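You operate a simulated robot arm through the tools that you are given. There is no shell and no other tool. Be economical: measure what you need, move in short steps, check, and stop when the job is done.

You run a simulated two-armed robot. Do the job below in one go: nothing can be reset, and whatever is moved stays where it is left.

Task
Set machine A to 500 metres, speed 4, zero it, then start.

It is judged by the outcome, as a careful person would: the job done as asked, and still so three seconds after it is handed in. It fails if anything else is knocked over, pushed out of place, dropped, spilled or broken.

Robot
Two 7-joint arms with fingered hands on one trunk that stands fixed in place. Base frame: the origin is at the foot of the trunk, x ahead of it, y to its left, z up. Readings come in m, rad, newtons and seconds.
The left shoulder is at [0.03, 0.12, 1.263], the right one opposite. With the tool pointing down near the work surface each hand reaches from about 0.1 to 0.66 m from the base axis, measured 20 degrees to its own side. Payload 4 kg a hand.
Tool frame (each hand has its own): the origin (TCP) lies between the finger pads and is the grasp point; the fingertips stand 0.019 m ahead of it; z points along the fingers, y is the line along which they close. The gripper opens to 0.12 m. The gripper's body begins 0.053 m behind the TCP. The gripper is a hand of 3 fingers: y runs from the thumb to the fingers, the wrist lies at [0, 0, -0.219] in the tool frame, and closing takes about 1.5 s.
Orientation is that of the tool frame in the base frame, as a unit quaternion [x, y, z, w]. With the fingers straight down and closing along the base's y, the tool's x points along the base's -x, its y along +y and its z along -z.

Tools
- The arms move only by the tool apply_moves. It takes "left_targets", "right_targets" or both (then of equal length, played together; a hand with none holds still); each is a list of rows, each a list of 6 numbers: the shift along the tool's x, y, z in mm, then the turn, a rotation vector about the tool's x, y, z in degrees. In form: [[x, y, z, rx, ry, rz], ...]. A call has 1 to 12 rows; each row is the pose to reach, as a shift and turn from the pose commanded when the call began, along the tool's axes at that moment. "left_jaw" and "right_jaw" are, for a hand that has rows, the gripper command, from -1 (shut) to 1 (fully open), values between in proportion, set as the call begins (left out, the last holds). A row lasts 0.2 s, in which the tool goes at most 0.05 m and 0.15 rad; a call with a longer step from one row to the next is refused whole, and so is a gripper value outside its range. A pose out of reach is approached as far as the arm can. The call stops where the force on the tool passes 40 N (or 10 N more than at its start, if that is more) or the arm is blocked; 0.2 s more then pass. Each finger travels about 0.072 m/s and halts on what it meets, pressing with about 26 N; the grip force reading is that of the motor and also rises with nothing between the fingers. The clock runs only during rows and for 0.2 s after the last one: add rows that repeat a pose to give the fingers time. The reply holds the time, the measured pose of the TCP, the force on the tool along the base axes, the opening and the grip force, in the units named above and with some noise, with the torque about the TCP (base axes, N m) and any sound that the robot's microphone picked up.
- Cameras (640 x 400 px; columns grow to the right, rows downward): "scene" is now at [0.069, 0.0096, 1.8301]; the picture's right is [-0.02, -1.00, 0.00], its down [-0.63, 0.01, -0.77] and it looks along [0.77, -0.01, -0.63] (base axes); focal length 296 px, centre (320, 200). "left" rides on the left gripper at [-0.066, -0.004, -0.079] in its tool frame; the picture's right is [0.05, -1.00, 0.00], its down [0.76, 0.04, -0.64] and it looks along [0.64, 0.04, 0.77] (tool axes); focal length 251 px, centre (320, 200). "right" rides on the right gripper at [0.066, -0.004, -0.079] in its tool frame; the picture's right is [0.05, 1.00, 0.00], its down [-0.76, 0.04, -0.64] and it looks along [-0.64, 0.04, 0.77] (tool axes); focal length 251 px, centre (320, 200). There is no depth. A picture from a camera that has moved, and an enlarged one, comes with that camera's place and axes in the base frame and with its lens. The place of the scene camera against the robot may be out by one fixed shift of up to 0.018 m in any direction.
- grab_frame(camera): a new picture of that camera. It takes no simulated time.
- raise_lower(by): slides the trunk up (or, below 0, down) by that many m; the arms and the scene camera ride with it, the base frame stays. It gives what a move gives, with no picture.
- curl_fingers(finger1, finger2, thumb_bend, hand): sets how far each is bent, from 0 (flat) to 1 (curled in); at 0.3 the hand is open as for a grip, at 0.7 the pads meet at the TCP. One left out holds its place. A second passes; each finger stops where it meets its share of the squeeze, and holds until it gets a number again. A gripper value or a shape takes the hand back. It gives what a move gives, with no picture; readings hold the bend of each and the force on the fingers (four entries, about 0 where the hand has none), thumb and palm.
- grasp_type(shape, hand): the hand has 3 fingers and takes this shape, open, in about a second: jaw (thumb against the fingers, like two jaws); tri (thumb and two fingers); tip (a fingertip pinch); poke (one finger out to press); point (the index stretched); flat (the hand flat); cup (the hand cupped); fist (a fist). The gripper value then closes the fingers along that shape, each until it touches; the sizes above hold for jaw. It gives what a move gives, with no picture.
- aim_head(pan, tilt): turns the head with the scene camera to pan (to the left, within 2.094 rad either way) and tilt (down, from -0.506 to 1.204), counted from straight ahead of the robot. It gives what a move gives.
- close_up(camera, box): a new picture of the part [left, top, right, bottom] of that camera's present view, enlarged. It takes no simulated time.
- hand_in(): hands the job in; it is judged then, once.

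Go step by step. Nothing tells you positions but the pictures and the camera data: compare them with the known pose of the tool, close in by small moves and look again before you grip or let go. The budget is 120 turns and 78 pictures, counting those below and the enlarged ones. Unless the task says otherwise, let go and move clear before handing in, and close with one line.

The tools are called after "Emit:" as name(argument=value, ...) on one line, values as JSON. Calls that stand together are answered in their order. apply_moves: Moves the arms, as the interface text tells. Its arguments: {"type":"object","properties":{"left_targets":{"type":"array"},"left_jaw":{"type":"number"},"right_targets":{"type":"array"},"right_jaw":{"type":"number"}},"required":[]} The other tools are called the same way: raise_lower (by) slides the trunk up or down; grasp_type (shape, hand) gives the hand a shape; curl_fingers (finger1, finger2, thumb_bend, hand) moves the fingers one by one; aim_head (pan, tilt) turns the head that bears the scene camera; grab_frame (camera) takes a picture; close_up (camera, box) takes an enlarged picture of a part of a camera's view; hand_in () hands the job in.

At the start:

```text
time: 0.0
left_tcp_pos: [0.4174, 0.1629, 1.557]
left_orientation: [0.0, 1.0, -0.001, 0.0]
left_wrist_force: [0.5, -0.5, 0.1]
left_moment: [0.0, -0.03, 0.02]
left_opening: 0.1198
left_finger_force: 0.0
left_shape: jaw
left_bend: [0.3, 0.3, 0.3]
left_finger forces: [0.0, 0.0, 0.1, 0.0, 0.0, 0.0]
right_tcp_pos: [0.3448, -0.1592, 1.6371]
right_orientation: [0.0, 1.0, 0.0, 0.0]
right_wrist_force: [-0.3, -0.7, 0.0]
right_moment: [-0.01, -0.01, -0.01]
right_opening: 0.1194
right_finger_force: 0.1
right_shape: jaw
right_bend: [0.3, 0.3, 0.3]
right_finger forces: [0.0, 0.1, 0.0, 0.0, 0.1, 0.0]
trunk travel left (down, up): [-0.475, 0.065]
head pan, tilt: [-0.017, 0.686]
```

scene: 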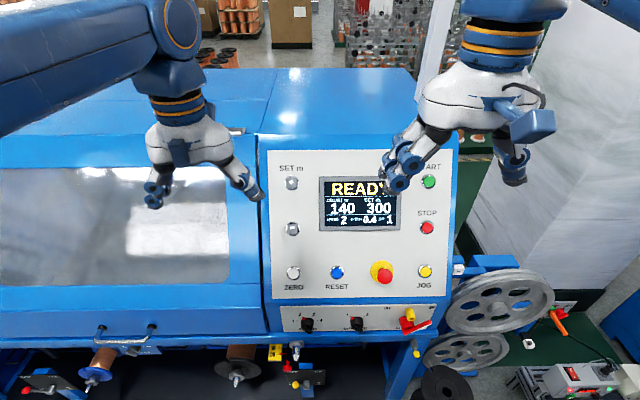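
right: 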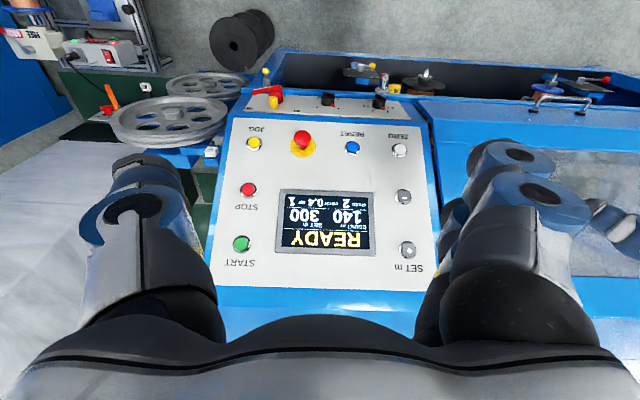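
left: 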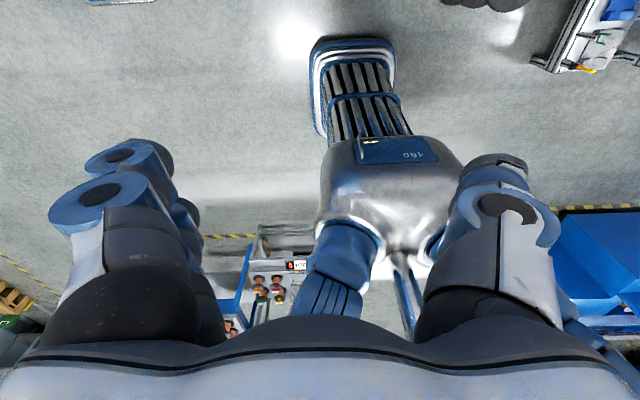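

I see a control panel with a display (140 counted, set 300, speed 2), two unlabelled-looking SET buttons on the left, ZERO, RESET, START, STOP and JOG, and two knobs below. I'll enlarge it to read the labels before moving.

Emit:
close_up(camera="scene", box=[260, 140, 460, 265])

Emit:
close_up(camera="scene", box=[260, 240, 460, 365])

Emit:
close_up(camera="right", box=[210, 70, 450, 290])

```text
3.20 times, centred on (360, 202) of scene
camera zoom: at [0.069, 0.0096, 1.8301], right [-0.02, -1.0, 0.0], down [-0.63, 0.01, -0.77], along [0.77, -0.01, -0.63], focal length 946 px, centre (192, 192)
```

zoom: 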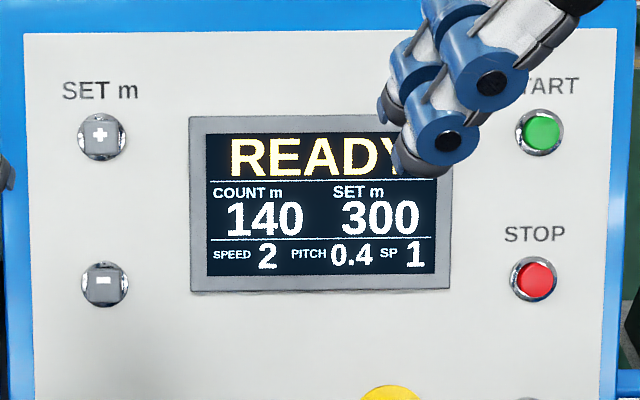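

```text
3.20 times, centred on (360, 302) of scene
camera zoom: at [0.069, 0.0096, 1.8301], right [-0.02, -1.0, 0.0], down [-0.63, 0.01, -0.77], along [0.77, -0.01, -0.63], focal length 946 px, centre (192, -128)
```

zoom: 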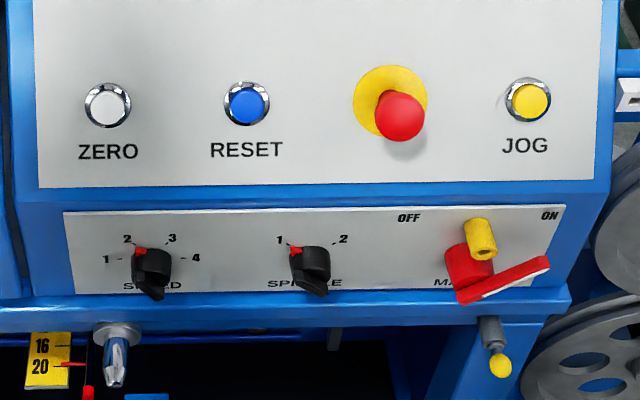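

```text
1.82 times, centred on (330, 180) of right
camera zoom: at [0.2771, -0.1625, 1.7153], right [-0.05, 1.0, 0.0], down [0.76, 0.04, 0.64], along [0.64, 0.03, -0.77], focal length 457 px, centre (302, 236)
```

zoom: 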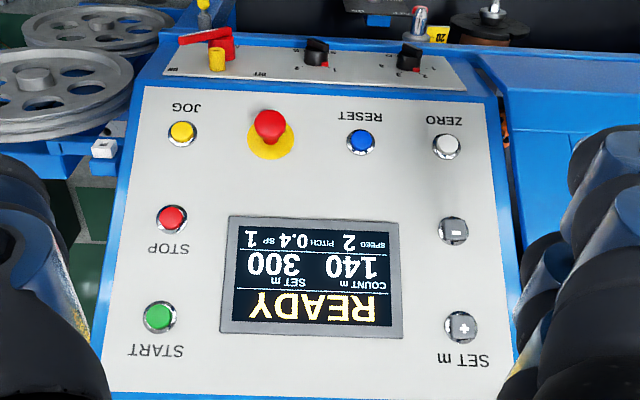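

This panel has SET m +/-, ZERO, START and a SPEED rotary (now 2). I'll look around to confirm which machine is A.

Emit:
aim_head(pan=0.9, tilt=0.5)

Emit:
grab_frame(camera="scene")

Emit:
aim_head(pan=-0.9, tilt=0.5)

Emit:
grab_frame(camera="scene")

Emit:
aim_head(pan=-0.017, tilt=0.95)

Emit:
grab_frame(camera="scene")

```text
time: 1.2
left_tcp_pos: [0.4178, 0.1622, 1.558]
left_orientation: [0.0, 1.0, 0.0, 0.0]
left_wrist_force: [-0.4, -0.3, 0.9]
left_moment: [0.0, -0.04, 0.01]
left_opening: 0.1199
left_finger_force: 0.1
left_shape: jaw
left_bend: [0.3, 0.3, 0.3]
left_finger forces: [0.1, 0.0, 0.1, 0.0, 0.0, 0.0]
right_tcp_pos: [0.3449, -0.1581, 1.6379]
right_orientation: [0.001, 1.0, -0.001, 0.001]
right_wrist_force: [-0.6, 0.2, 0.2]
right_moment: [0.01, 0.01, -0.04]
right_opening: 0.1199
right_finger_force: 0.0
right_shape: jaw
right_bend: [0.3, 0.3, 0.3]
right_finger forces: [0.1, 0.0, 0.0, 0.1, 0.0, 0.0]
trunk travel left (down, up): [-0.475, 0.065]
head pan, tilt: [0.901, 0.499]
```

```text
71 pictures are left
camera scene: at [0.0401, 0.0823, 1.8466], right [0.78, -0.62, 0.0], down [-0.3, -0.37, -0.88], along [0.55, 0.69, -0.48], focal length 296 px, centre (320, 200)
```

scene: 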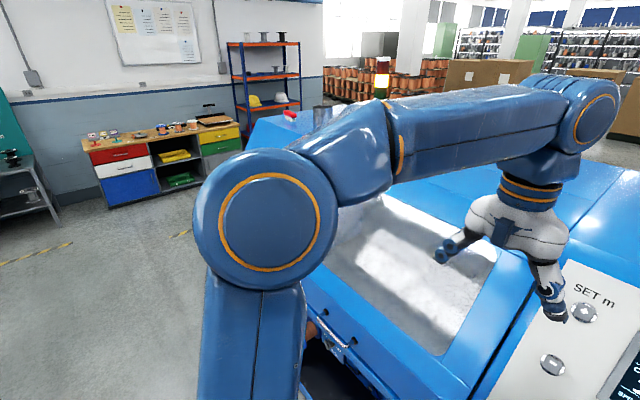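

```text
time: 3.0
left_tcp_pos: [0.4169, 0.1617, 1.5569]
left_orientation: [0.0, 1.0, 0.0, 0.0]
left_wrist_force: [0.1, -0.4, 0.0]
left_moment: [0.01, -0.01, 0.0]
left_opening: 0.1199
left_finger_force: 0.0
left_shape: jaw
left_bend: [0.3, 0.3, 0.3]
left_finger forces: [0.1, 0.1, 0.1, 0.0, 0.0, 0.0]
right_tcp_pos: [0.3424, -0.1588, 1.6372]
right_orientation: [0.0, 1.0, 0.0, 0.001]
right_wrist_force: [0.2, -0.5, 0.5]
right_moment: [0.0, 0.0, 0.02]
right_opening: 0.1198
right_finger_force: 0.0
right_shape: jaw
right_bend: [0.3, 0.3, 0.3]
right_finger forces: [0.0, 0.0, 0.0, 0.1, 0.1, 0.0]
trunk travel left (down, up): [-0.475, 0.065]
head pan, tilt: [-0.901, 0.499]
```

```text
70 pictures are left
camera scene: at [0.04, -0.0602, 1.8466], right [-0.78, -0.62, 0.0], down [-0.3, 0.38, -0.88], along [0.55, -0.69, -0.48], focal length 296 px, centre (320, 200)
```

scene: 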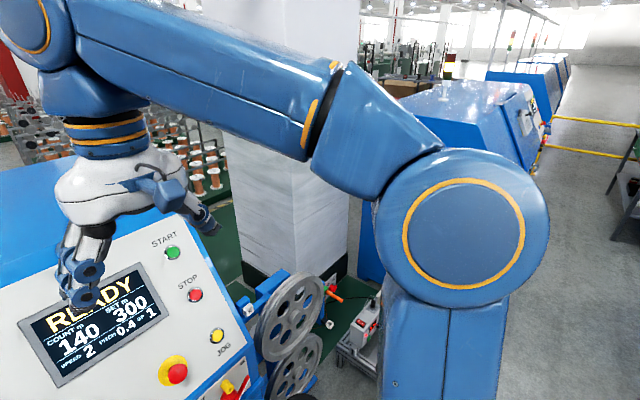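

```text
time: 4.2
left_tcp_pos: [0.4185, 0.1615, 1.558]
left_orientation: [0.0, 1.0, 0.0, 0.0]
left_wrist_force: [-0.1, -0.8, -1.1]
left_moment: [-0.03, 0.04, 0.01]
left_opening: 0.1199
left_finger_force: 0.1
left_shape: jaw
left_bend: [0.3, 0.3, 0.3]
left_finger forces: [0.0, 0.1, 0.0, 0.0, 0.1, 0.0]
right_tcp_pos: [0.345, -0.1587, 1.6375]
right_orientation: [0.001, 1.0, 0.001, 0.001]
right_wrist_force: [-0.1, -0.1, 0.3]
right_moment: [0.04, 0.0, 0.01]
right_opening: 0.1199
right_finger_force: 0.1
right_shape: jaw
right_bend: [0.3, 0.3, 0.3]
right_finger forces: [0.0, 0.1, 0.1, 0.1, 0.0, 0.0]
trunk travel left (down, up): [-0.475, 0.065]
head pan, tilt: [-0.017, 0.949]
```

```text
69 pictures are left
camera scene: at [0.0562, 0.0097, 1.8091], right [-0.02, -1.0, 0.0], down [-0.81, 0.01, -0.58], along [0.58, -0.01, -0.81], focal length 296 px, centre (320, 200)
```

scene: 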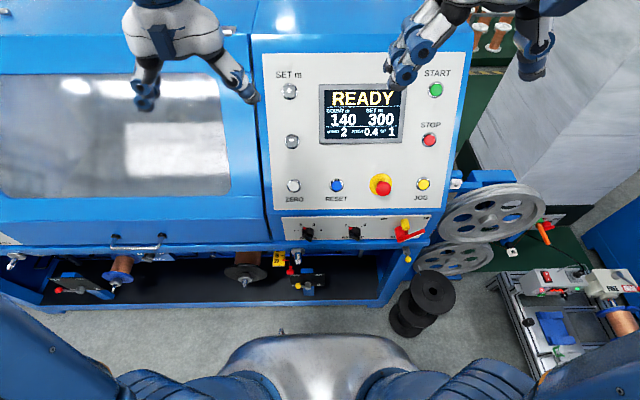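

There is only one machine within reach, so it is machine A. I'll put the right hand in the poke shape, tilt it to face the sloping panel and take pictures for triangulation.

Emit:
grasp_type(hand="right", shape="poke")

Emit:
apply_moves(right_targets=[[0, 0, 20, 0, -8, 0], [0, 10, 40, 0, -16, 0], [0, 20, 60, 0, -24, 0], [0, 30, 80, 0, -32, 0], [0, 40, 100, 0, -40, 0], [0, 50, 120, 0, -48, 0], [0, 60, 150, 0, -55, 0], [0, 60, 150, 0, -55, 0]])

Emit:
grab_frame(camera="right")

Emit:
grab_frame(camera="scene")

```text
time: 5.1
left_tcp_pos: [0.4166, 0.1623, 1.5583]
left_orientation: [0.0, 1.0, 0.0, 0.0]
left_wrist_force: [0.5, -0.2, 0.1]
left_moment: [-0.03, -0.02, 0.02]
left_opening: 0.1199
left_finger_force: 0.1
left_shape: jaw
left_bend: [0.3, 0.3, 0.3]
left_finger forces: [0.1, 0.0, 0.0, 0.0, 0.0, 0.1]
right_tcp_pos: [0.3437, -0.1581, 1.6373]
right_orientation: [0.0, 1.0, 0.0, -0.001]
right_wrist_force: [-1.0, 0.2, -0.6]
right_moment: [0.05, -0.01, -0.01]
right_opening: 0.0
right_finger_force: 0.0
right_shape: poke
right_bend: [0.29, 0.29, 0.33]
right_finger forces: [0.1, 0.0, 0.0, 0.0, 0.1, 0.0]
trunk travel left (down, up): [-0.475, 0.065]
head pan, tilt: [-0.017, 0.949]
```

```text
time: 6.9
left_tcp_pos: [0.4169, 0.1612, 1.5574]
left_orientation: [0.0, 1.0, 0.0, 0.0]
left_wrist_force: [0.2, -0.4, 0.0]
left_moment: [0.02, 0.01, 0.01]
left_opening: 0.1198
left_finger_force: 0.0
left_shape: jaw
left_bend: [0.3, 0.3, 0.3]
left_finger forces: [0.0, 0.0, 0.1, 0.0, 0.0, 0.0]
right_tcp_pos: [0.3423, -0.0959, 1.4873]
right_orientation: [0.001, 0.888, 0.0, 0.46]
right_wrist_force: [0.4, -0.7, -0.3]
right_moment: [-0.01, 0.0, -0.04]
right_opening: 0.0
right_finger_force: 0.0
right_shape: poke
right_bend: [0.29, 0.29, 0.33]
right_finger forces: [0.0, 0.0, 0.0, 0.1, 0.0, 0.0]
trunk travel left (down, up): [-0.475, 0.065]
head pan, tilt: [-0.017, 0.949]
```

```text
68 pictures are left
camera right: at [0.2399, -0.1006, 1.4777], right [-0.03, 1.0, -0.04], down [-0.09, 0.04, 1.0], along [1.0, 0.03, 0.08], focal length 251 px, centre (320, 200)
```

right: 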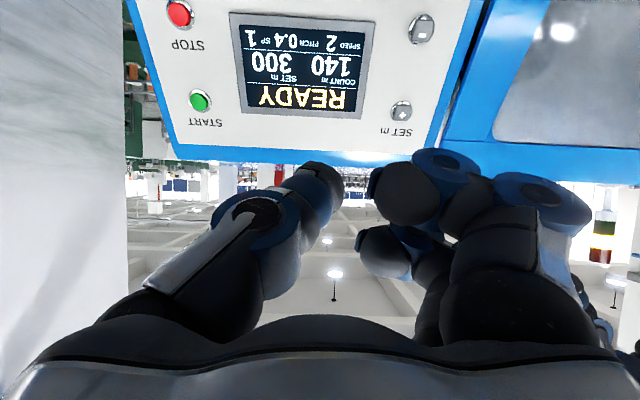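

```text
67 pictures are left
camera scene: at [0.0564, 0.0096, 1.8091], right [-0.02, -1.0, 0.0], down [-0.81, 0.01, -0.58], along [0.58, -0.01, -0.81], focal length 296 px, centre (320, 200)
```

scene: 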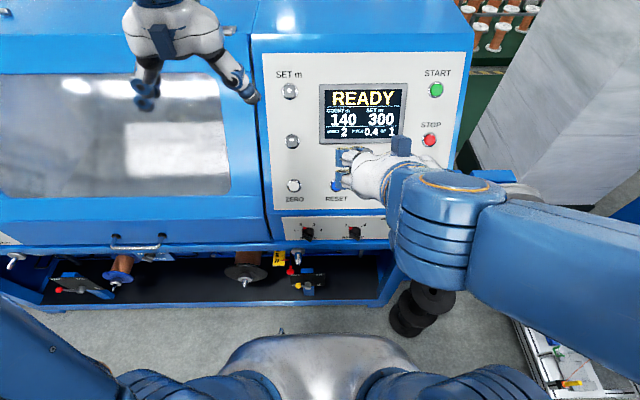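

Triangulating gives SET+ ≈ [0.724, 0.062, 1.341], SET− ≈ [0.662, 0.062, 1.230], ZERO ≈ [0.597, 0.064, 1.114] and START ≈ [0.728, −0.316, 1.341], with the panel about 61° steep. Next I need to see which finger is extended and where its tip is.

Emit:
close_up(camera="right", box=[220, 130, 480, 290])

Emit:
close_up(camera="scene", box=[310, 120, 470, 220])

```text
2.46 times, centred on (350, 210) of right
camera zoom: at [0.2399, -0.1006, 1.4777], right [-0.03, 1.0, -0.04], down [-0.09, 0.04, 1.0], along [1.0, 0.03, 0.08], focal length 619 px, centre (246, 175)
```

zoom: 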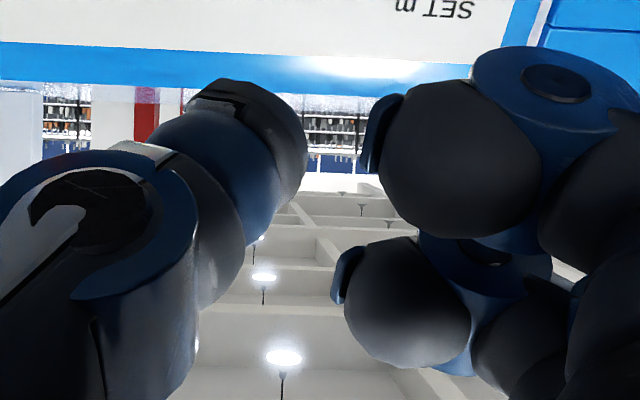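

```text
4.00 times, centred on (390, 170) of scene
camera zoom: at [0.0564, 0.0096, 1.8091], right [-0.02, -1.0, 0.0], down [-0.81, 0.01, -0.58], along [0.58, -0.01, -0.81], focal length 1182 px, centre (40, 320)
```

zoom: 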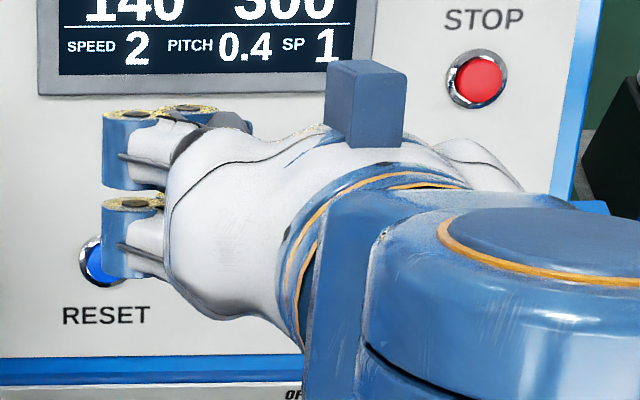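

The poke shape doesn't stretch one finger clearly, so I'll try the "point" shape and look.

Emit:
grasp_type(hand="right", shape="point")

Emit:
grab_frame(camera="right")

Emit:
close_up(camera="scene", box=[310, 120, 470, 220])

```text
time: 7.8
left_tcp_pos: [0.417, 0.1623, 1.5577]
left_orientation: [0.0, 1.0, 0.0, 0.0]
left_wrist_force: [-0.8, -0.2, -0.1]
left_moment: [-0.02, -0.02, 0.01]
left_opening: 0.1199
left_finger_force: 0.0
left_shape: jaw
left_bend: [0.3, 0.3, 0.3]
left_finger forces: [0.1, 0.0, 0.0, 0.1, 0.1, 0.2]
right_tcp_pos: [0.3425, -0.0965, 1.4874]
right_orientation: [0.0, 0.887, 0.0, 0.461]
right_wrist_force: [-0.6, 0.2, 0.5]
right_moment: [0.0, 0.01, 0.02]
right_opening: 0.0001
right_finger_force: 0.0
right_shape: point
right_bend: [0.82, 1.0, 0.67]
right_finger forces: [0.0, 0.0, 0.1, 0.0, 0.1, 0.0]
trunk travel left (down, up): [-0.475, 0.065]
head pan, tilt: [-0.017, 0.949]
```

```text
64 pictures are left
camera right: at [0.2397, -0.1004, 1.4783], right [-0.03, 1.0, -0.04], down [-0.09, 0.04, 1.0], along [1.0, 0.03, 0.08], focal length 251 px, centre (320, 200)
```

right: 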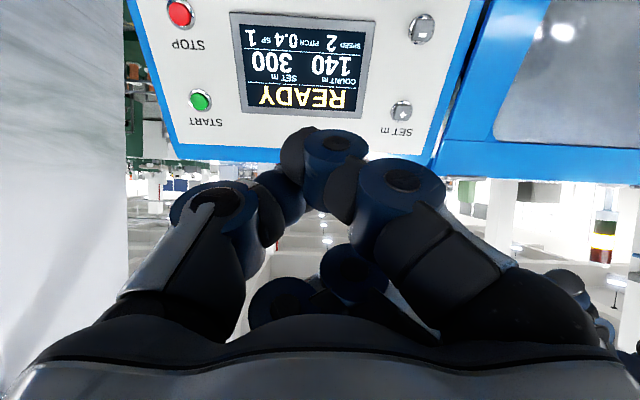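

```text
4.00 times, centred on (390, 170) of scene
camera zoom: at [0.0559, 0.01, 1.8091], right [-0.02, -1.0, 0.0], down [-0.81, 0.01, -0.58], along [0.58, -0.01, -0.81], focal length 1182 px, centre (40, 320)
```

zoom: 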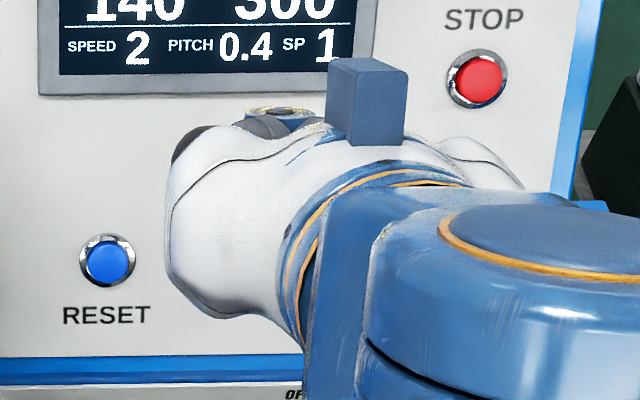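

That curls everything in. I'll set the fingers individually: thumb straight, the two fingers curled.

Emit:
curl_fingers(hand="right", finger1=0.15, finger2=1, thumb_bend=1)

Emit:
grab_frame(camera="right")

Emit:
close_up(camera="scene", box=[310, 120, 470, 220])

```text
time: 8.8
left_tcp_pos: [0.4167, 0.1627, 1.5567]
left_orientation: [-0.001, 1.0, 0.0, -0.001]
left_wrist_force: [-0.8, -0.9, 0.0]
left_moment: [0.04, -0.02, 0.05]
left_opening: 0.1201
left_finger_force: 0.0
left_shape: jaw
left_bend: [0.3, 0.3, 0.3]
left_finger forces: [0.1, 0.1, 0.0, 0.1, 0.0, 0.0]
right_tcp_pos: [0.3429, -0.0974, 1.488]
right_orientation: [0.001, 0.888, -0.001, 0.461]
right_wrist_force: [0.5, -0.1, 1.2]
right_moment: [-0.01, 0.0, -0.01]
right_opening: 0.0634
right_finger_force: 0.1
right_shape: fingers
right_bend: [0.15, 1.0, 0.97]
right_finger forces: [0.0, 0.1, 0.0, 0.1, 0.1, 0.1]
trunk travel left (down, up): [-0.475, 0.065]
head pan, tilt: [-0.017, 0.949]
```

```text
62 pictures are left
camera right: at [0.2398, -0.1006, 1.4783], right [-0.03, 1.0, -0.04], down [-0.09, 0.04, 1.0], along [1.0, 0.03, 0.08], focal length 251 px, centre (320, 200)
```

right: 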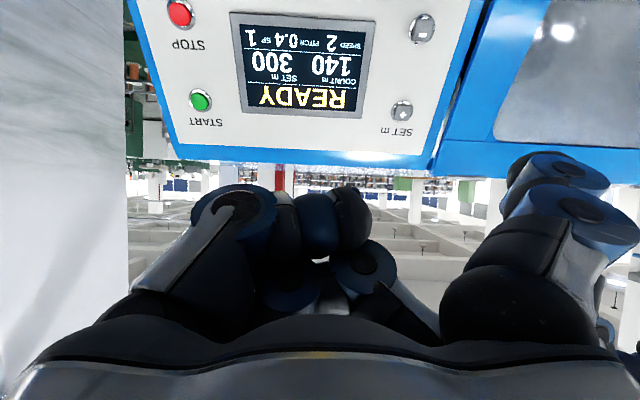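

```text
4.00 times, centred on (390, 170) of scene
camera zoom: at [0.056, 0.0098, 1.8091], right [-0.02, -1.0, 0.0], down [-0.81, 0.01, -0.58], along [0.58, -0.01, -0.81], focal length 1182 px, centre (40, 320)
```

zoom: 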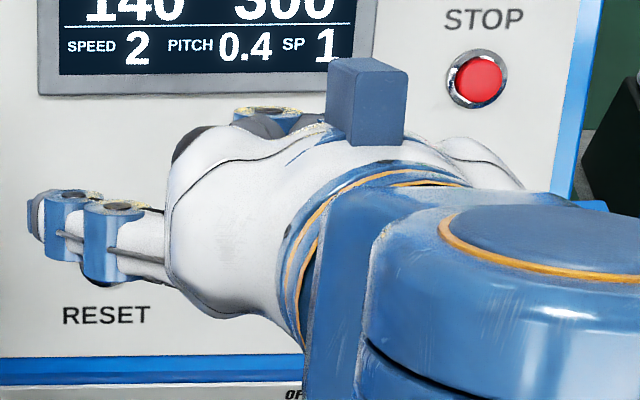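

Finger 1 splays outward when flat, so it is a poor poker. A closed fingertip pinch should give tips on the tool axis 19 mm ahead of the TCP, so I'll try that.

Emit:
grasp_type(hand="right", shape="tip")

Emit:
apply_moves(right_targets=[[0, 0, 0, 0, 0, 0], [0, 0, 0, 0, 0, 0], [0, 0, 0, 0, 0, 0], [0, 0, 0, 0, 0, 0], [0, 0, 0, 0, 0, 0], [0, 0, 0, 0, 0, 0], [0, 0, 0, 0, 0, 0]], right_jaw=-1)

Emit:
grab_frame(camera="right")

Emit:
close_up(camera="scene", box=[310, 120, 470, 220])

```text
time: 9.7
left_tcp_pos: [0.417, 0.1619, 1.5569]
left_orientation: [0.0, 1.0, 0.0, 0.0]
left_wrist_force: [0.2, -1.6, 0.1]
left_moment: [0.0, 0.0, 0.01]
left_opening: 0.1198
left_finger_force: 0.1
left_shape: jaw
left_bend: [0.3, 0.3, 0.3]
left_finger forces: [0.0, 0.0, 0.0, 0.1, 0.1, 0.0]
right_tcp_pos: [0.3418, -0.0975, 1.4881]
right_orientation: [0.001, 0.888, 0.0, 0.461]
right_wrist_force: [-0.7, 0.1, 0.5]
right_moment: [0.01, -0.03, 0.0]
right_opening: 0.12
right_finger_force: 0.1
right_shape: tip
right_bend: [0.3, 0.3, 0.3]
right_finger forces: [0.0, 0.0, 0.1, 0.0, 0.1, 0.0]
trunk travel left (down, up): [-0.475, 0.065]
head pan, tilt: [-0.017, 0.949]
```

```text
time: 11.3
left_tcp_pos: [0.418, 0.1621, 1.5571]
left_orientation: [0.0, 1.0, 0.0, -0.001]
left_wrist_force: [-0.1, 0.1, 0.5]
left_moment: [-0.01, -0.01, 0.02]
left_opening: 0.1198
left_finger_force: 0.1
left_shape: jaw
left_bend: [0.3, 0.3, 0.3]
left_finger forces: [0.1, 0.0, 0.1, 0.0, 0.0, 0.0]
right_tcp_pos: [0.343, -0.0971, 1.4883]
right_orientation: [0.002, 0.887, -0.002, 0.461]
right_wrist_force: [-0.2, 0.1, 0.6]
right_moment: [0.02, -0.02, 0.01]
right_opening: 0.0001
right_finger_force: 25.9
right_shape: tip
right_bend: [0.74, 0.74, 0.44]
right_finger forces: [0.1, 0.0, 0.0, 0.0, 0.1, 0.0]
trunk travel left (down, up): [-0.475, 0.065]
head pan, tilt: [-0.017, 0.949]
```

```text
60 pictures are left
camera right: at [0.2398, -0.1006, 1.4783], right [-0.03, 1.0, -0.04], down [-0.09, 0.04, 1.0], along [1.0, 0.03, 0.08], focal length 251 px, centre (320, 200)
```

right: 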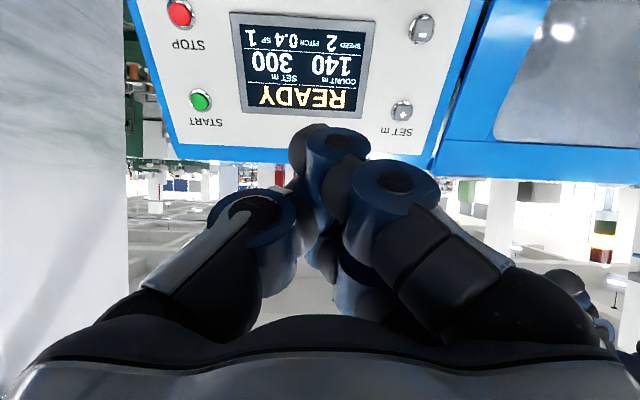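

```text
4.00 times, centred on (390, 170) of scene
camera zoom: at [0.056, 0.0098, 1.8091], right [-0.02, -1.0, 0.0], down [-0.81, 0.01, -0.58], along [0.58, -0.01, -0.81], focal length 1182 px, centre (40, 320)
```

zoom: 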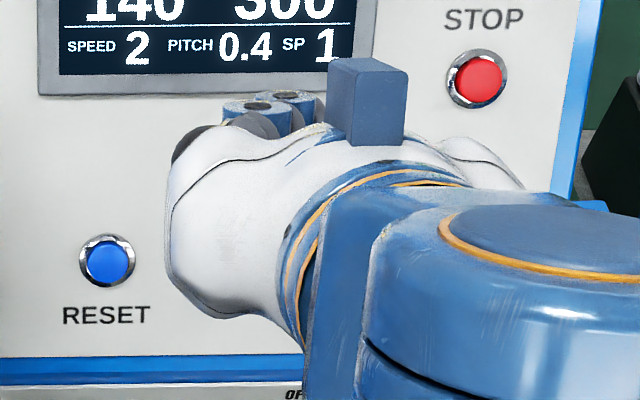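

In the closed shape the two fingertips sit at tool x = ±20 mm. I'll press with finger 1 alone (x ≈ +20 mm), curling finger 2 and the thumb away.

Emit:
curl_fingers(hand="right", finger1=0.65, finger2=1, thumb_bend=1)

Emit:
close_up(camera="right", box=[160, 0, 480, 200])

```text
time: 12.3
left_tcp_pos: [0.4165, 0.1619, 1.5578]
left_orientation: [-0.001, 1.0, -0.001, -0.001]
left_wrist_force: [0.2, 0.2, -0.1]
left_moment: [-0.02, -0.01, -0.01]
left_opening: 0.1198
left_finger_force: 0.1
left_shape: jaw
left_bend: [0.3, 0.3, 0.3]
left_finger forces: [0.0, 0.0, 0.0, 0.1, 0.0, 0.1]
right_tcp_pos: [0.3423, -0.098, 1.4875]
right_orientation: [0.0, 0.888, 0.001, 0.461]
right_wrist_force: [0.8, 0.8, 0.0]
right_moment: [-0.01, 0.01, -0.02]
right_opening: 0.0144
right_finger_force: 0.0
right_shape: fingers
right_bend: [0.65, 1.0, 0.94]
right_finger forces: [0.0, 0.0, 0.1, 0.0, 0.0, 0.1]
trunk travel left (down, up): [-0.475, 0.065]
head pan, tilt: [-0.017, 0.949]
```

```text
2.00 times, centred on (320, 100) of right
camera zoom: at [0.2398, -0.1006, 1.4783], right [-0.03, 1.0, -0.04], down [-0.09, 0.04, 1.0], along [1.0, 0.03, 0.08], focal length 503 px, centre (320, 400)
```

zoom: 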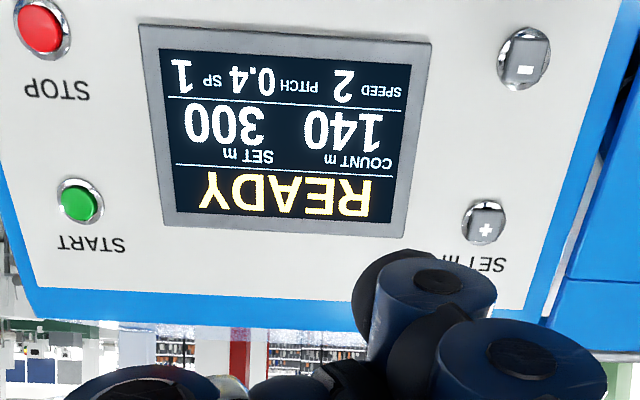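

Fingertip 1 is at about tool (20, 12, 19) mm. I'll move the left hand clear, then bring the right fingertip about 6 cm in front of SET+.

Emit:
apply_moves(left_targets=[[0, 40, -20, 0, 0, 0], [0, 80, -40, 0, 0, 0], [0, 120, -40, 0, 0, 0], [0, 150, -40, 0, 0, 0], [0, 150, -40, 0, 0, 0]])

Emit:
apply_moves(right_targets=[[-14, 18, 35, 0, 0, 0], [-27, 37, 70, 0, -3, 0], [-41, 55, 105, 0, -6, 0], [-55, 73, 145, 0, -6, 0], [-69, 92, 185, 0, -6, 0], [-83, 110, 225, 0, -6, 0], [-97, 130, 265, 0, -6, 0], [-110, 147, 300, 0, -6, 0], [-110, 147, 316, 0, -6, 0], [-110, 147, 316, 0, -6, 0]])

Emit:
grab_frame(camera="right")

Emit:
grab_frame(camera="scene")

```text
time: 13.5
left_tcp_pos: [0.4165, 0.3121, 1.5985]
left_orientation: [0.0, 1.0, 0.0, 0.0]
left_wrist_force: [-0.6, -0.4, -0.1]
left_moment: [0.01, 0.01, 0.02]
left_opening: 0.12
left_finger_force: 0.1
left_shape: jaw
left_bend: [0.3, 0.3, 0.3]
left_finger forces: [0.1, 0.1, 0.1, 0.0, 0.0, 0.0]
right_tcp_pos: [0.3439, -0.0966, 1.4878]
right_orientation: [0.001, 0.887, -0.001, 0.462]
right_wrist_force: [-0.2, 1.1, 0.6]
right_moment: [-0.01, 0.0, -0.01]
right_opening: 0.0142
right_finger_force: 0.1
right_shape: fingers
right_bend: [0.65, 1.0, 0.94]
right_finger forces: [0.0, 0.0, 0.1, 0.0, 0.0, 0.0]
trunk travel left (down, up): [-0.475, 0.065]
head pan, tilt: [-0.017, 0.949]
```

```text
time: 15.7
left_tcp_pos: [0.416, 0.3115, 1.5985]
left_orientation: [0.001, 1.0, 0.001, -0.001]
left_wrist_force: [0.3, 0.1, -0.4]
left_moment: [0.01, -0.03, 0.02]
left_opening: 0.12
left_finger_force: 0.1
left_shape: jaw
left_bend: [0.3, 0.3, 0.3]
left_finger forces: [0.1, 0.0, 0.0, 0.0, 0.0, 0.0]
right_tcp_pos: [0.666, 0.0486, 1.3942]
right_orientation: [0.0, 0.861, 0.0, 0.508]
right_wrist_force: [0.7, 0.5, 0.3]
right_moment: [0.02, -0.03, 0.01]
right_opening: 0.0145
right_finger_force: 0.1
right_shape: fingers
right_bend: [0.65, 1.0, 0.94]
right_finger forces: [0.0, 0.0, 0.0, 0.0, 0.1, 0.0]
trunk travel left (down, up): [-0.475, 0.065]
head pan, tilt: [-0.017, 0.949]
```

```text
57 pictures are left
camera right: at [0.5638, 0.0439, 1.3741], right [-0.03, 1.0, -0.05], down [-0.19, 0.04, 0.98], along [0.98, 0.03, 0.19], focal length 251 px, centre (320, 200)
```

right: 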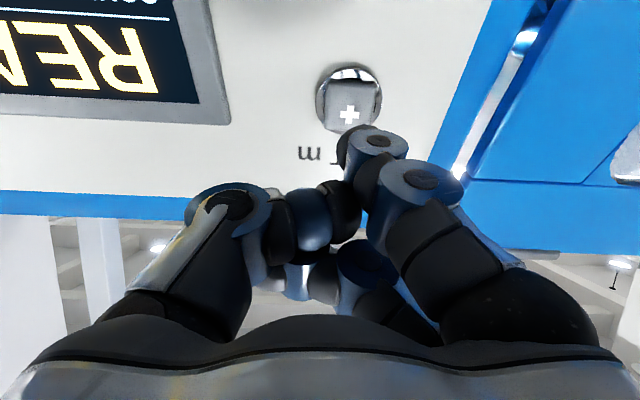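

```text
56 pictures are left
camera scene: at [0.0562, 0.0098, 1.8091], right [-0.02, -1.0, 0.0], down [-0.81, 0.01, -0.58], along [0.58, -0.01, -0.81], focal length 296 px, centre (320, 200)
```

scene: 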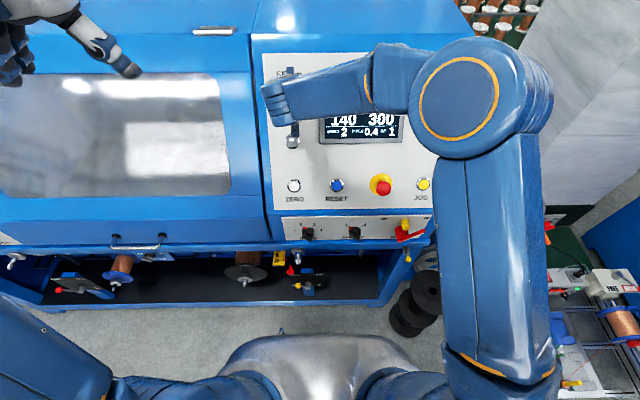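

The SET+ position is confirmed at about [0.7245, 0.064, 1.3415]. I'll advance along the tool axis in small steps until contact.

Emit:
apply_moves(right_targets=[[0, 2, 20, 0, 0, 0], [0, 2, 40, 0, 0, 0], [0, 2, 48, 0, 0, 0], [0, 2, 48, 0, 0, 0]])

Emit:
grab_frame(camera="right")

```text
time: 16.7
left_tcp_pos: [0.4153, 0.3128, 1.5992]
left_orientation: [-0.001, 1.0, 0.0, 0.001]
left_wrist_force: [0.8, 0.4, -0.7]
left_moment: [0.0, -0.03, -0.01]
left_opening: 0.1198
left_finger_force: 0.1
left_shape: jaw
left_bend: [0.3, 0.3, 0.3]
left_finger forces: [0.1, 0.0, 0.0, 0.0, 0.1, 0.0]
right_tcp_pos: [0.7074, 0.0491, 1.3715]
right_orientation: [0.002, 0.862, -0.001, 0.507]
right_wrist_force: [-1.1, 0.3, 1.4]
right_moment: [0.01, 0.05, -0.01]
right_opening: 0.0143
right_finger_force: 0.5
right_shape: fingers
right_bend: [0.65, 1.0, 0.94]
right_finger forces: [1.6, 0.1, 0.0, 0.0, 0.1, 0.1]
trunk travel left (down, up): [-0.475, 0.065]
head pan, tilt: [-0.017, 0.949]
heard: click
```

```text
55 pictures are left
camera right: at [0.6055, 0.0462, 1.3517], right [-0.03, 1.0, -0.05], down [-0.19, 0.04, 0.98], along [0.98, 0.03, 0.19], focal length 251 px, centre (320, 200)
```

right: 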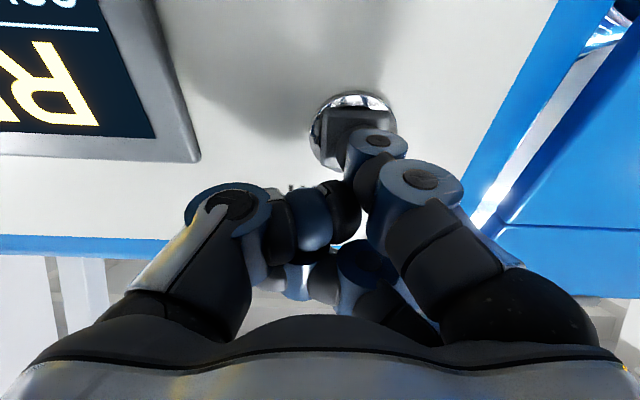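

A click: the button was pressed with light force. I'll back off and read the display.

Emit:
apply_moves(right_targets=[[0, 0, -15, 0, 0, 0], [3, 0, -15, 0, 0, 0]])

Emit:
close_up(camera="scene", box=[250, 60, 450, 185])

```text
time: 17.3
left_tcp_pos: [0.4168, 0.3125, 1.599]
left_orientation: [0.0, 1.0, 0.0, 0.0]
left_wrist_force: [0.1, -0.5, -0.1]
left_moment: [0.01, 0.01, 0.02]
left_opening: 0.1197
left_finger_force: 0.0
left_shape: jaw
left_bend: [0.3, 0.3, 0.3]
left_finger forces: [0.0, 0.1, 0.1, 0.0, 0.0, 0.0]
right_tcp_pos: [0.6926, 0.0499, 1.3779]
right_orientation: [0.0, 0.862, 0.0, 0.507]
right_wrist_force: [0.2, 0.4, -0.1]
right_moment: [0.01, 0.0, -0.01]
right_opening: 0.0144
right_finger_force: 0.0
right_shape: fingers
right_bend: [0.65, 1.0, 0.94]
right_finger forces: [0.0, 0.0, 0.0, 0.0, 0.1, 0.1]
trunk travel left (down, up): [-0.475, 0.065]
head pan, tilt: [-0.017, 0.949]
```

```text
3.20 times, centred on (350, 122) of scene
camera zoom: at [0.0566, 0.0099, 1.8091], right [-0.02, -1.0, 0.0], down [-0.81, 0.01, -0.58], along [0.58, -0.01, -0.81], focal length 946 px, centre (224, 448)
```

zoom: 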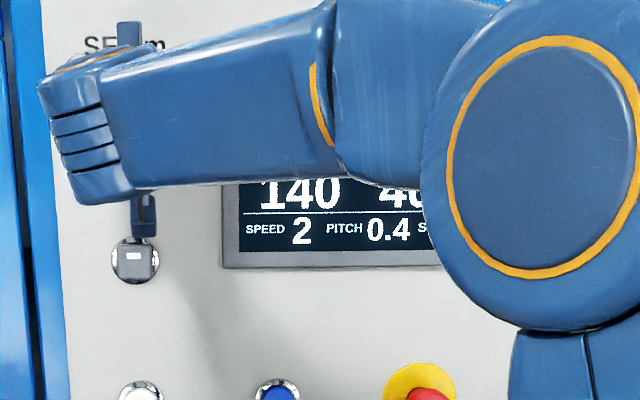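

The set value now reads 40x, so each press adds 100. I'll press once more and back off.

Emit:
apply_moves(right_targets=[[0, 0, 10, 0, 0, 0], [0, 0, 16, 0, 0, 0], [0, 0, 16, 0, 0, 0], [0, 0, -10, 0, 0, 0], [0, 0, -40, 0, 0, 0]])

Emit:
grab_frame(camera="right")

Emit:
close_up(camera="scene", box=[250, 60, 450, 185])

```text
time: 18.5
left_tcp_pos: [0.4139, 0.3108, 1.5988]
left_orientation: [0.0, 1.0, 0.0, 0.001]
left_wrist_force: [-1.6, 0.4, 1.0]
left_moment: [-0.01, -0.02, 0.0]
left_opening: 0.12
left_finger_force: 0.0
left_shape: jaw
left_bend: [0.3, 0.3, 0.3]
left_finger forces: [0.0, 0.1, 0.0, 0.0, 0.1, 0.0]
right_tcp_pos: [0.6568, 0.0505, 1.3977]
right_orientation: [0.0, 0.861, 0.0, 0.508]
right_wrist_force: [-0.4, -0.9, 0.3]
right_moment: [-0.04, 0.0, 0.02]
right_opening: 0.0143
right_finger_force: 0.0
right_shape: fingers
right_bend: [0.65, 1.0, 0.94]
right_finger forces: [0.0, 0.0, 0.1, 0.0, 0.0, 0.1]
trunk travel left (down, up): [-0.475, 0.065]
head pan, tilt: [-0.017, 0.949]
heard: click
```

```text
53 pictures are left
camera right: at [0.5544, 0.0458, 1.3768], right [-0.02, 1.0, -0.05], down [-0.19, 0.04, 0.98], along [0.98, 0.03, 0.19], focal length 251 px, centre (320, 200)
```

right: 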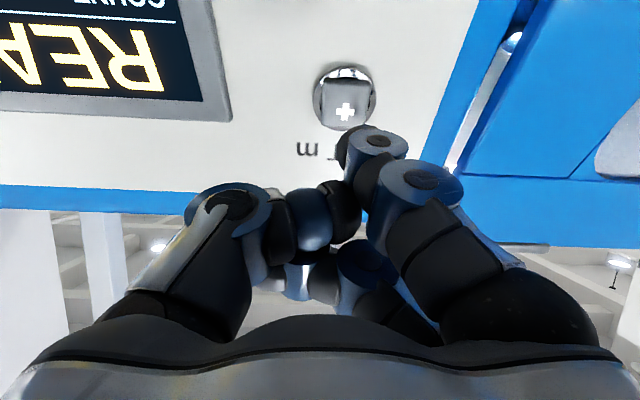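

```text
3.20 times, centred on (350, 122) of scene
camera zoom: at [0.0539, 0.0096, 1.8092], right [-0.02, -1.0, 0.0], down [-0.81, 0.01, -0.58], along [0.58, -0.01, -0.81], focal length 946 px, centre (224, 448)
```

zoom: 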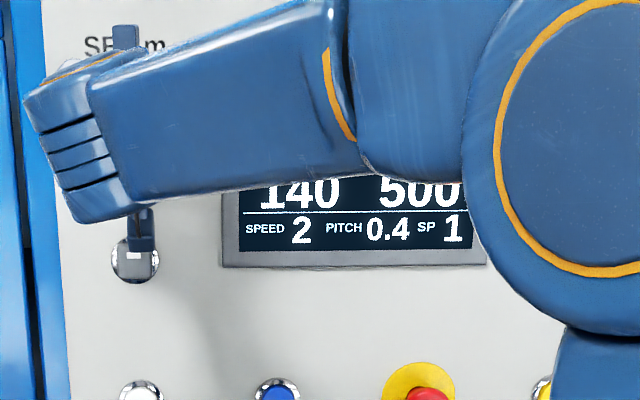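

SET now reads 500. Next is the speed knob: I'll retract the right hand and bring it lower to look at the knob with the wrist camera.

Emit:
apply_moves(right_targets=[[0, 0, -48, 0, 0, 0], [0, 0, -96, 0, 0, 0], [0, 0, -144, 0, 0, 0], [0, 0, -190, 0, 0, 0], [45, -7, -195, 0, 3, 0], [90, -14, -190, 0, 6, 0], [135, -21, -185, 0, 9, 0], [180, -28, -180, 0, 12, 0], [225, -35, -175, 0, 15, 0], [270, -43, -170, 0, 18, 0], [315, -50, -162, 0, 21, 0], [315, -50, -162, 0, 21, 0]])

Emit:
grab_frame(camera="right")

Emit:
grab_frame(camera="scene")

```text
time: 21.1
left_tcp_pos: [0.4158, 0.3118, 1.5982]
left_orientation: [0.0, 1.0, 0.0, -0.001]
left_wrist_force: [-0.3, -0.9, -0.3]
left_moment: [0.0, 0.01, 0.02]
left_opening: 0.1198
left_finger_force: 0.1
left_shape: jaw
left_bend: [0.3, 0.3, 0.3]
left_finger forces: [0.0, 0.0, 0.0, 0.0, 0.0, 0.0]
right_tcp_pos: [0.3637, 0.0002, 1.1994]
right_orientation: [0.0, 0.94, 0.0, 0.342]
right_wrist_force: [0.0, -0.3, 0.3]
right_moment: [0.02, -0.01, -0.03]
right_opening: 0.0145
right_finger_force: 0.0
right_shape: fingers
right_bend: [0.65, 1.0, 0.94]
right_finger forces: [0.0, 0.1, 0.1, 0.0, 0.0, 0.0]
trunk travel left (down, up): [-0.475, 0.065]
head pan, tilt: [-0.017, 0.949]
```

```text
51 pictures are left
camera right: at [0.2612, -0.0035, 1.217], right [-0.04, 1.0, -0.03], down [0.17, 0.04, 0.98], along [0.98, 0.03, -0.17], focal length 251 px, centre (320, 200)
```

right: 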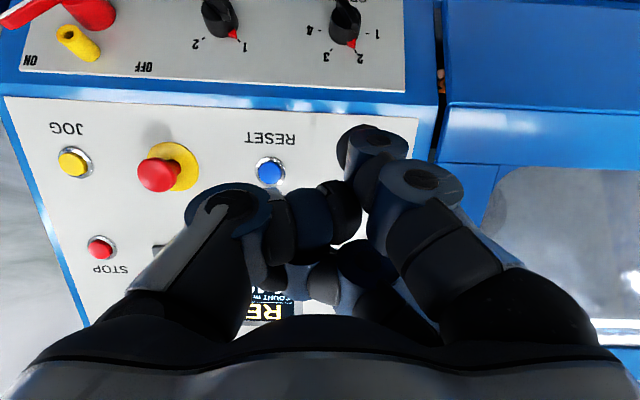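

```text
50 pictures are left
camera scene: at [0.0554, 0.0099, 1.8091], right [-0.02, -1.0, 0.0], down [-0.81, 0.01, -0.58], along [0.58, -0.01, -0.81], focal length 296 px, centre (320, 200)
```

scene: 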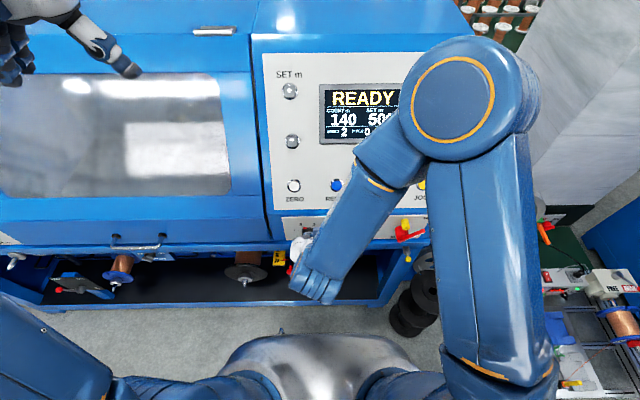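

The knob is at the top of the view; I'll lower the hand 12 cm to view it properly.

Emit:
apply_moves(right_targets=[[26, 0, 31, 0, 0, 0], [52, 0, 61, 0, 0, 0], [77, 0, 92, 0, 0, 0], [77, 0, 92, 0, 0, 0]])

Emit:
grab_frame(camera="right")

Emit:
close_up(camera="right", box=[240, 40, 440, 165])

```text
time: 22.1
left_tcp_pos: [0.4166, 0.3109, 1.597]
left_orientation: [0.0, 1.0, 0.0, 0.0]
left_wrist_force: [-0.4, -0.2, 1.0]
left_moment: [-0.03, -0.02, 0.05]
left_opening: 0.12
left_finger_force: 0.1
left_shape: jaw
left_bend: [0.3, 0.3, 0.3]
left_finger forces: [0.0, 0.0, 0.0, 0.0, 0.1, 0.1]
right_tcp_pos: [0.3646, -0.0001, 1.0808]
right_orientation: [0.001, 0.94, 0.0, 0.342]
right_wrist_force: [-0.3, -0.4, 0.2]
right_moment: [-0.01, 0.01, -0.01]
right_opening: 0.0144
right_finger_force: 0.0
right_shape: fingers
right_bend: [0.65, 1.0, 0.94]
right_finger forces: [0.0, 0.0, 0.1, 0.1, 0.0, 0.1]
trunk travel left (down, up): [-0.475, 0.065]
head pan, tilt: [-0.017, 0.949]
```

```text
49 pictures are left
camera right: at [0.2624, -0.004, 1.0969], right [-0.04, 1.0, -0.03], down [0.17, 0.04, 0.98], along [0.98, 0.03, -0.17], focal length 251 px, centre (320, 200)
```

right: 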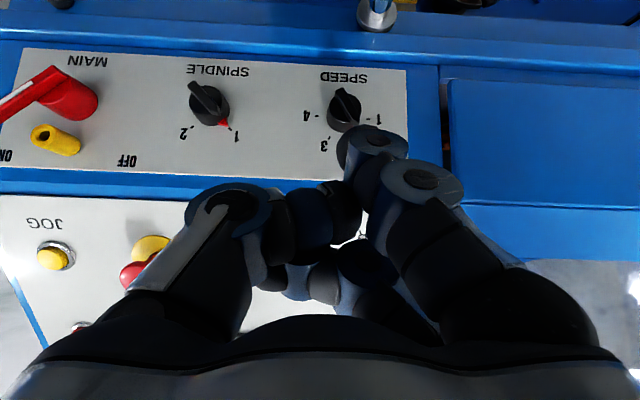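

```text
3.20 times, centred on (340, 102) of right
camera zoom: at [0.2624, -0.004, 1.0969], right [-0.04, 1.0, -0.03], down [0.17, 0.04, 0.98], along [0.98, 0.03, -0.17], focal length 805 px, centre (256, 512)
```

zoom: 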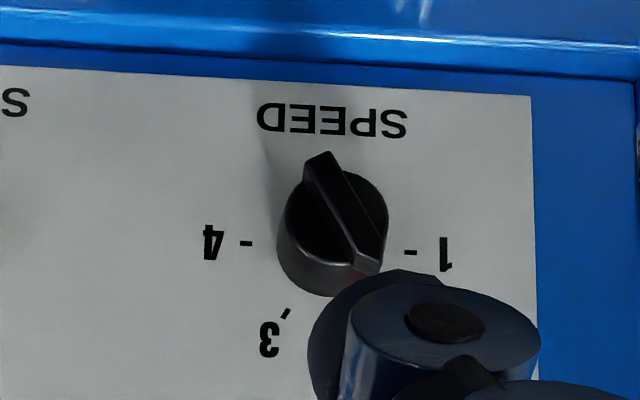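

The SPEED knob has a ridge on a ~4 cm cylinder, top at about [0.521, 0.029, 0.948], with positions 60° apart, so 2→4 is 120° clockwise. I'll open the jaw, square the hand up to the lower panel (about 77° steep), and look again.

Emit:
grasp_type(hand="right", shape="jaw")

Emit:
apply_moves(right_targets=[[7, 5, 18, 0, -7, 0], [14, 10, 36, 0, -14, 0], [21, 15, 54, 0, -21, 0], [28, 20, 72, 0, -28, 0], [37, 29, 90, 0, -35, 0], [37, 29, 90, 0, -35, 0]], right_jaw=-0.1)

Emit:
grab_frame(camera="right")

Emit:
grab_frame(camera="scene")

```text
time: 23.0
left_tcp_pos: [0.4171, 0.3117, 1.5983]
left_orientation: [0.0, 1.0, 0.0, 0.0]
left_wrist_force: [0.1, 0.1, 0.3]
left_moment: [-0.01, -0.03, -0.01]
left_opening: 0.1201
left_finger_force: 0.1
left_shape: jaw
left_bend: [0.3, 0.3, 0.3]
left_finger forces: [0.1, 0.0, 0.0, 0.1, 0.0, 0.0]
right_tcp_pos: [0.3639, 0.0012, 1.0802]
right_orientation: [0.001, 0.94, 0.0, 0.342]
right_wrist_force: [-0.1, -0.4, -0.1]
right_moment: [0.02, 0.01, -0.01]
right_opening: 0.12
right_finger_force: 0.0
right_shape: jaw
right_bend: [0.3, 0.3, 0.3]
right_finger forces: [0.0, 0.0, 0.0, 0.0, 0.0, 0.1]
trunk travel left (down, up): [-0.475, 0.065]
head pan, tilt: [-0.017, 0.949]
```

```text
time: 24.6
left_tcp_pos: [0.4172, 0.3105, 1.5979]
left_orientation: [0.001, 1.0, 0.0, 0.0]
left_wrist_force: [0.9, 0.9, 0.7]
left_moment: [0.03, -0.01, -0.02]
left_opening: 0.1199
left_finger_force: 0.1
left_shape: jaw
left_bend: [0.3, 0.3, 0.3]
left_finger forces: [0.0, 0.0, 0.1, 0.0, 0.0, 0.0]
right_tcp_pos: [0.4181, 0.0334, 1.0064]
right_orientation: [0.014, 0.776, 0.004, 0.631]
right_wrist_force: [0.1, -0.7, 1.1]
right_moment: [0.01, -0.04, 0.0]
right_opening: 0.0541
right_finger_force: 0.0
right_shape: jaw
right_bend: [0.35, 0.35, 0.95]
right_finger forces: [0.0, 0.0, 0.1, 0.0, 0.0, 0.0]
trunk travel left (down, up): [-0.475, 0.065]
head pan, tilt: [-0.017, 0.949]
stopped in row 6 (right hand): the arm was blocked; the commanded pose is now the measured one
```

```text
47 pictures are left
camera right: at [0.3269, 0.0323, 0.9566], right [0.01, 1.0, -0.03], down [-0.47, 0.03, 0.88], along [0.88, 0.01, 0.47], focal length 251 px, centre (320, 200)
```

right: 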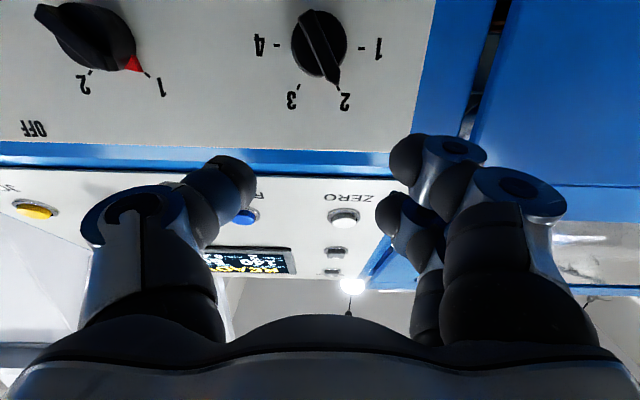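

```text
46 pictures are left
camera scene: at [0.0563, 0.0101, 1.8091], right [-0.02, -1.0, 0.0], down [-0.81, 0.01, -0.58], along [0.58, -0.01, -0.81], focal length 296 px, centre (320, 200)
```

scene: 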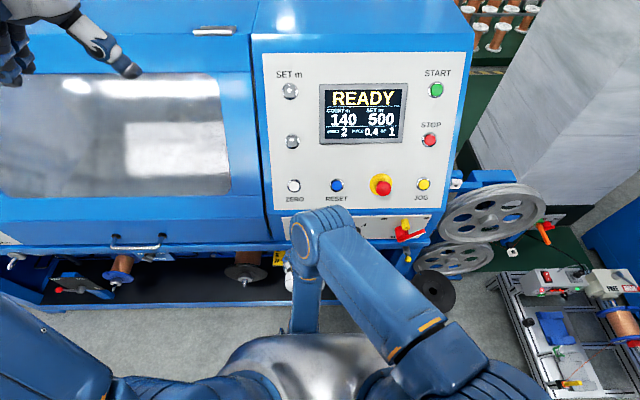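

The arm got cramped pulling the hand that close to the trunk, but forward motion should free it. I'll move toward the knob and turn the hand −27° about its axis to line up with the ridge.

Emit:
apply_moves(right_targets=[[10, -1, 15, 0, 0, 0], [20, -2, 30, 0, 0, -7], [30, -4, 45, 0, 0, -14], [35, -4, 55, 0, 0, -21], [35, -4, 60, 0, 0, -27], [35, -4, 60, 0, 0, -27]])

Emit:
grab_frame(camera="right")

Emit:
grab_frame(camera="scene")

```text
time: 26.0
left_tcp_pos: [0.4175, 0.3113, 1.5992]
left_orientation: [0.0, 1.0, 0.0, 0.0]
left_wrist_force: [0.1, 0.6, -0.4]
left_moment: [-0.02, 0.02, 0.0]
left_opening: 0.12
left_finger_force: 0.0
left_shape: jaw
left_bend: [0.3, 0.3, 0.3]
left_finger forces: [0.0, 0.0, 0.0, 0.0, 0.0, 0.0]
right_tcp_pos: [0.4689, 0.0296, 0.9591]
right_orientation: [-0.168, 0.758, -0.143, 0.613]
right_wrist_force: [0.7, -0.1, 0.0]
right_moment: [-0.02, -0.01, 0.02]
right_opening: 0.0544
right_finger_force: 0.3
right_shape: jaw
right_bend: [0.35, 0.35, 0.95]
right_finger forces: [0.0, 0.1, 0.0, 0.0, 0.0, 0.0]
trunk travel left (down, up): [-0.475, 0.065]
head pan, tilt: [-0.017, 0.949]
```

```text
45 pictures are left
camera right: at [0.3783, -0.0019, 0.9174], right [-0.09, 0.88, -0.47], down [-0.49, 0.38, 0.79], along [0.87, 0.3, 0.39], focal length 251 px, centre (320, 200)
```

right: 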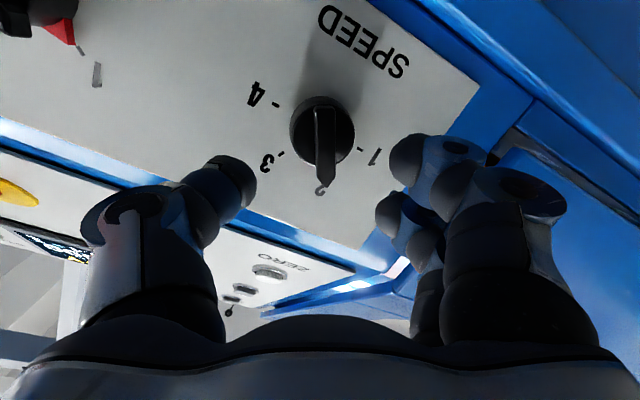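

```text
44 pictures are left
camera scene: at [0.0563, 0.0097, 1.8091], right [-0.02, -1.0, 0.0], down [-0.81, 0.01, -0.58], along [0.58, -0.01, -0.81], focal length 296 px, centre (320, 200)
```

scene: 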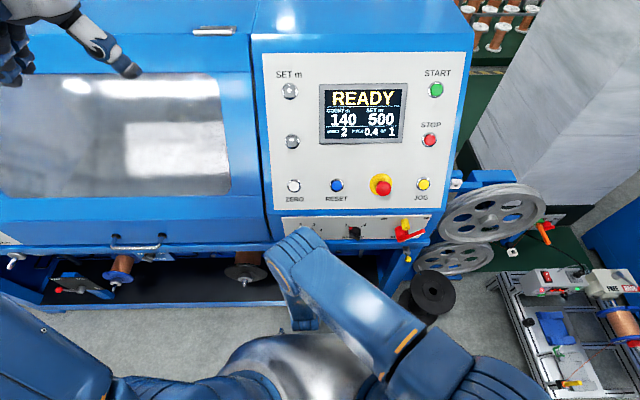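

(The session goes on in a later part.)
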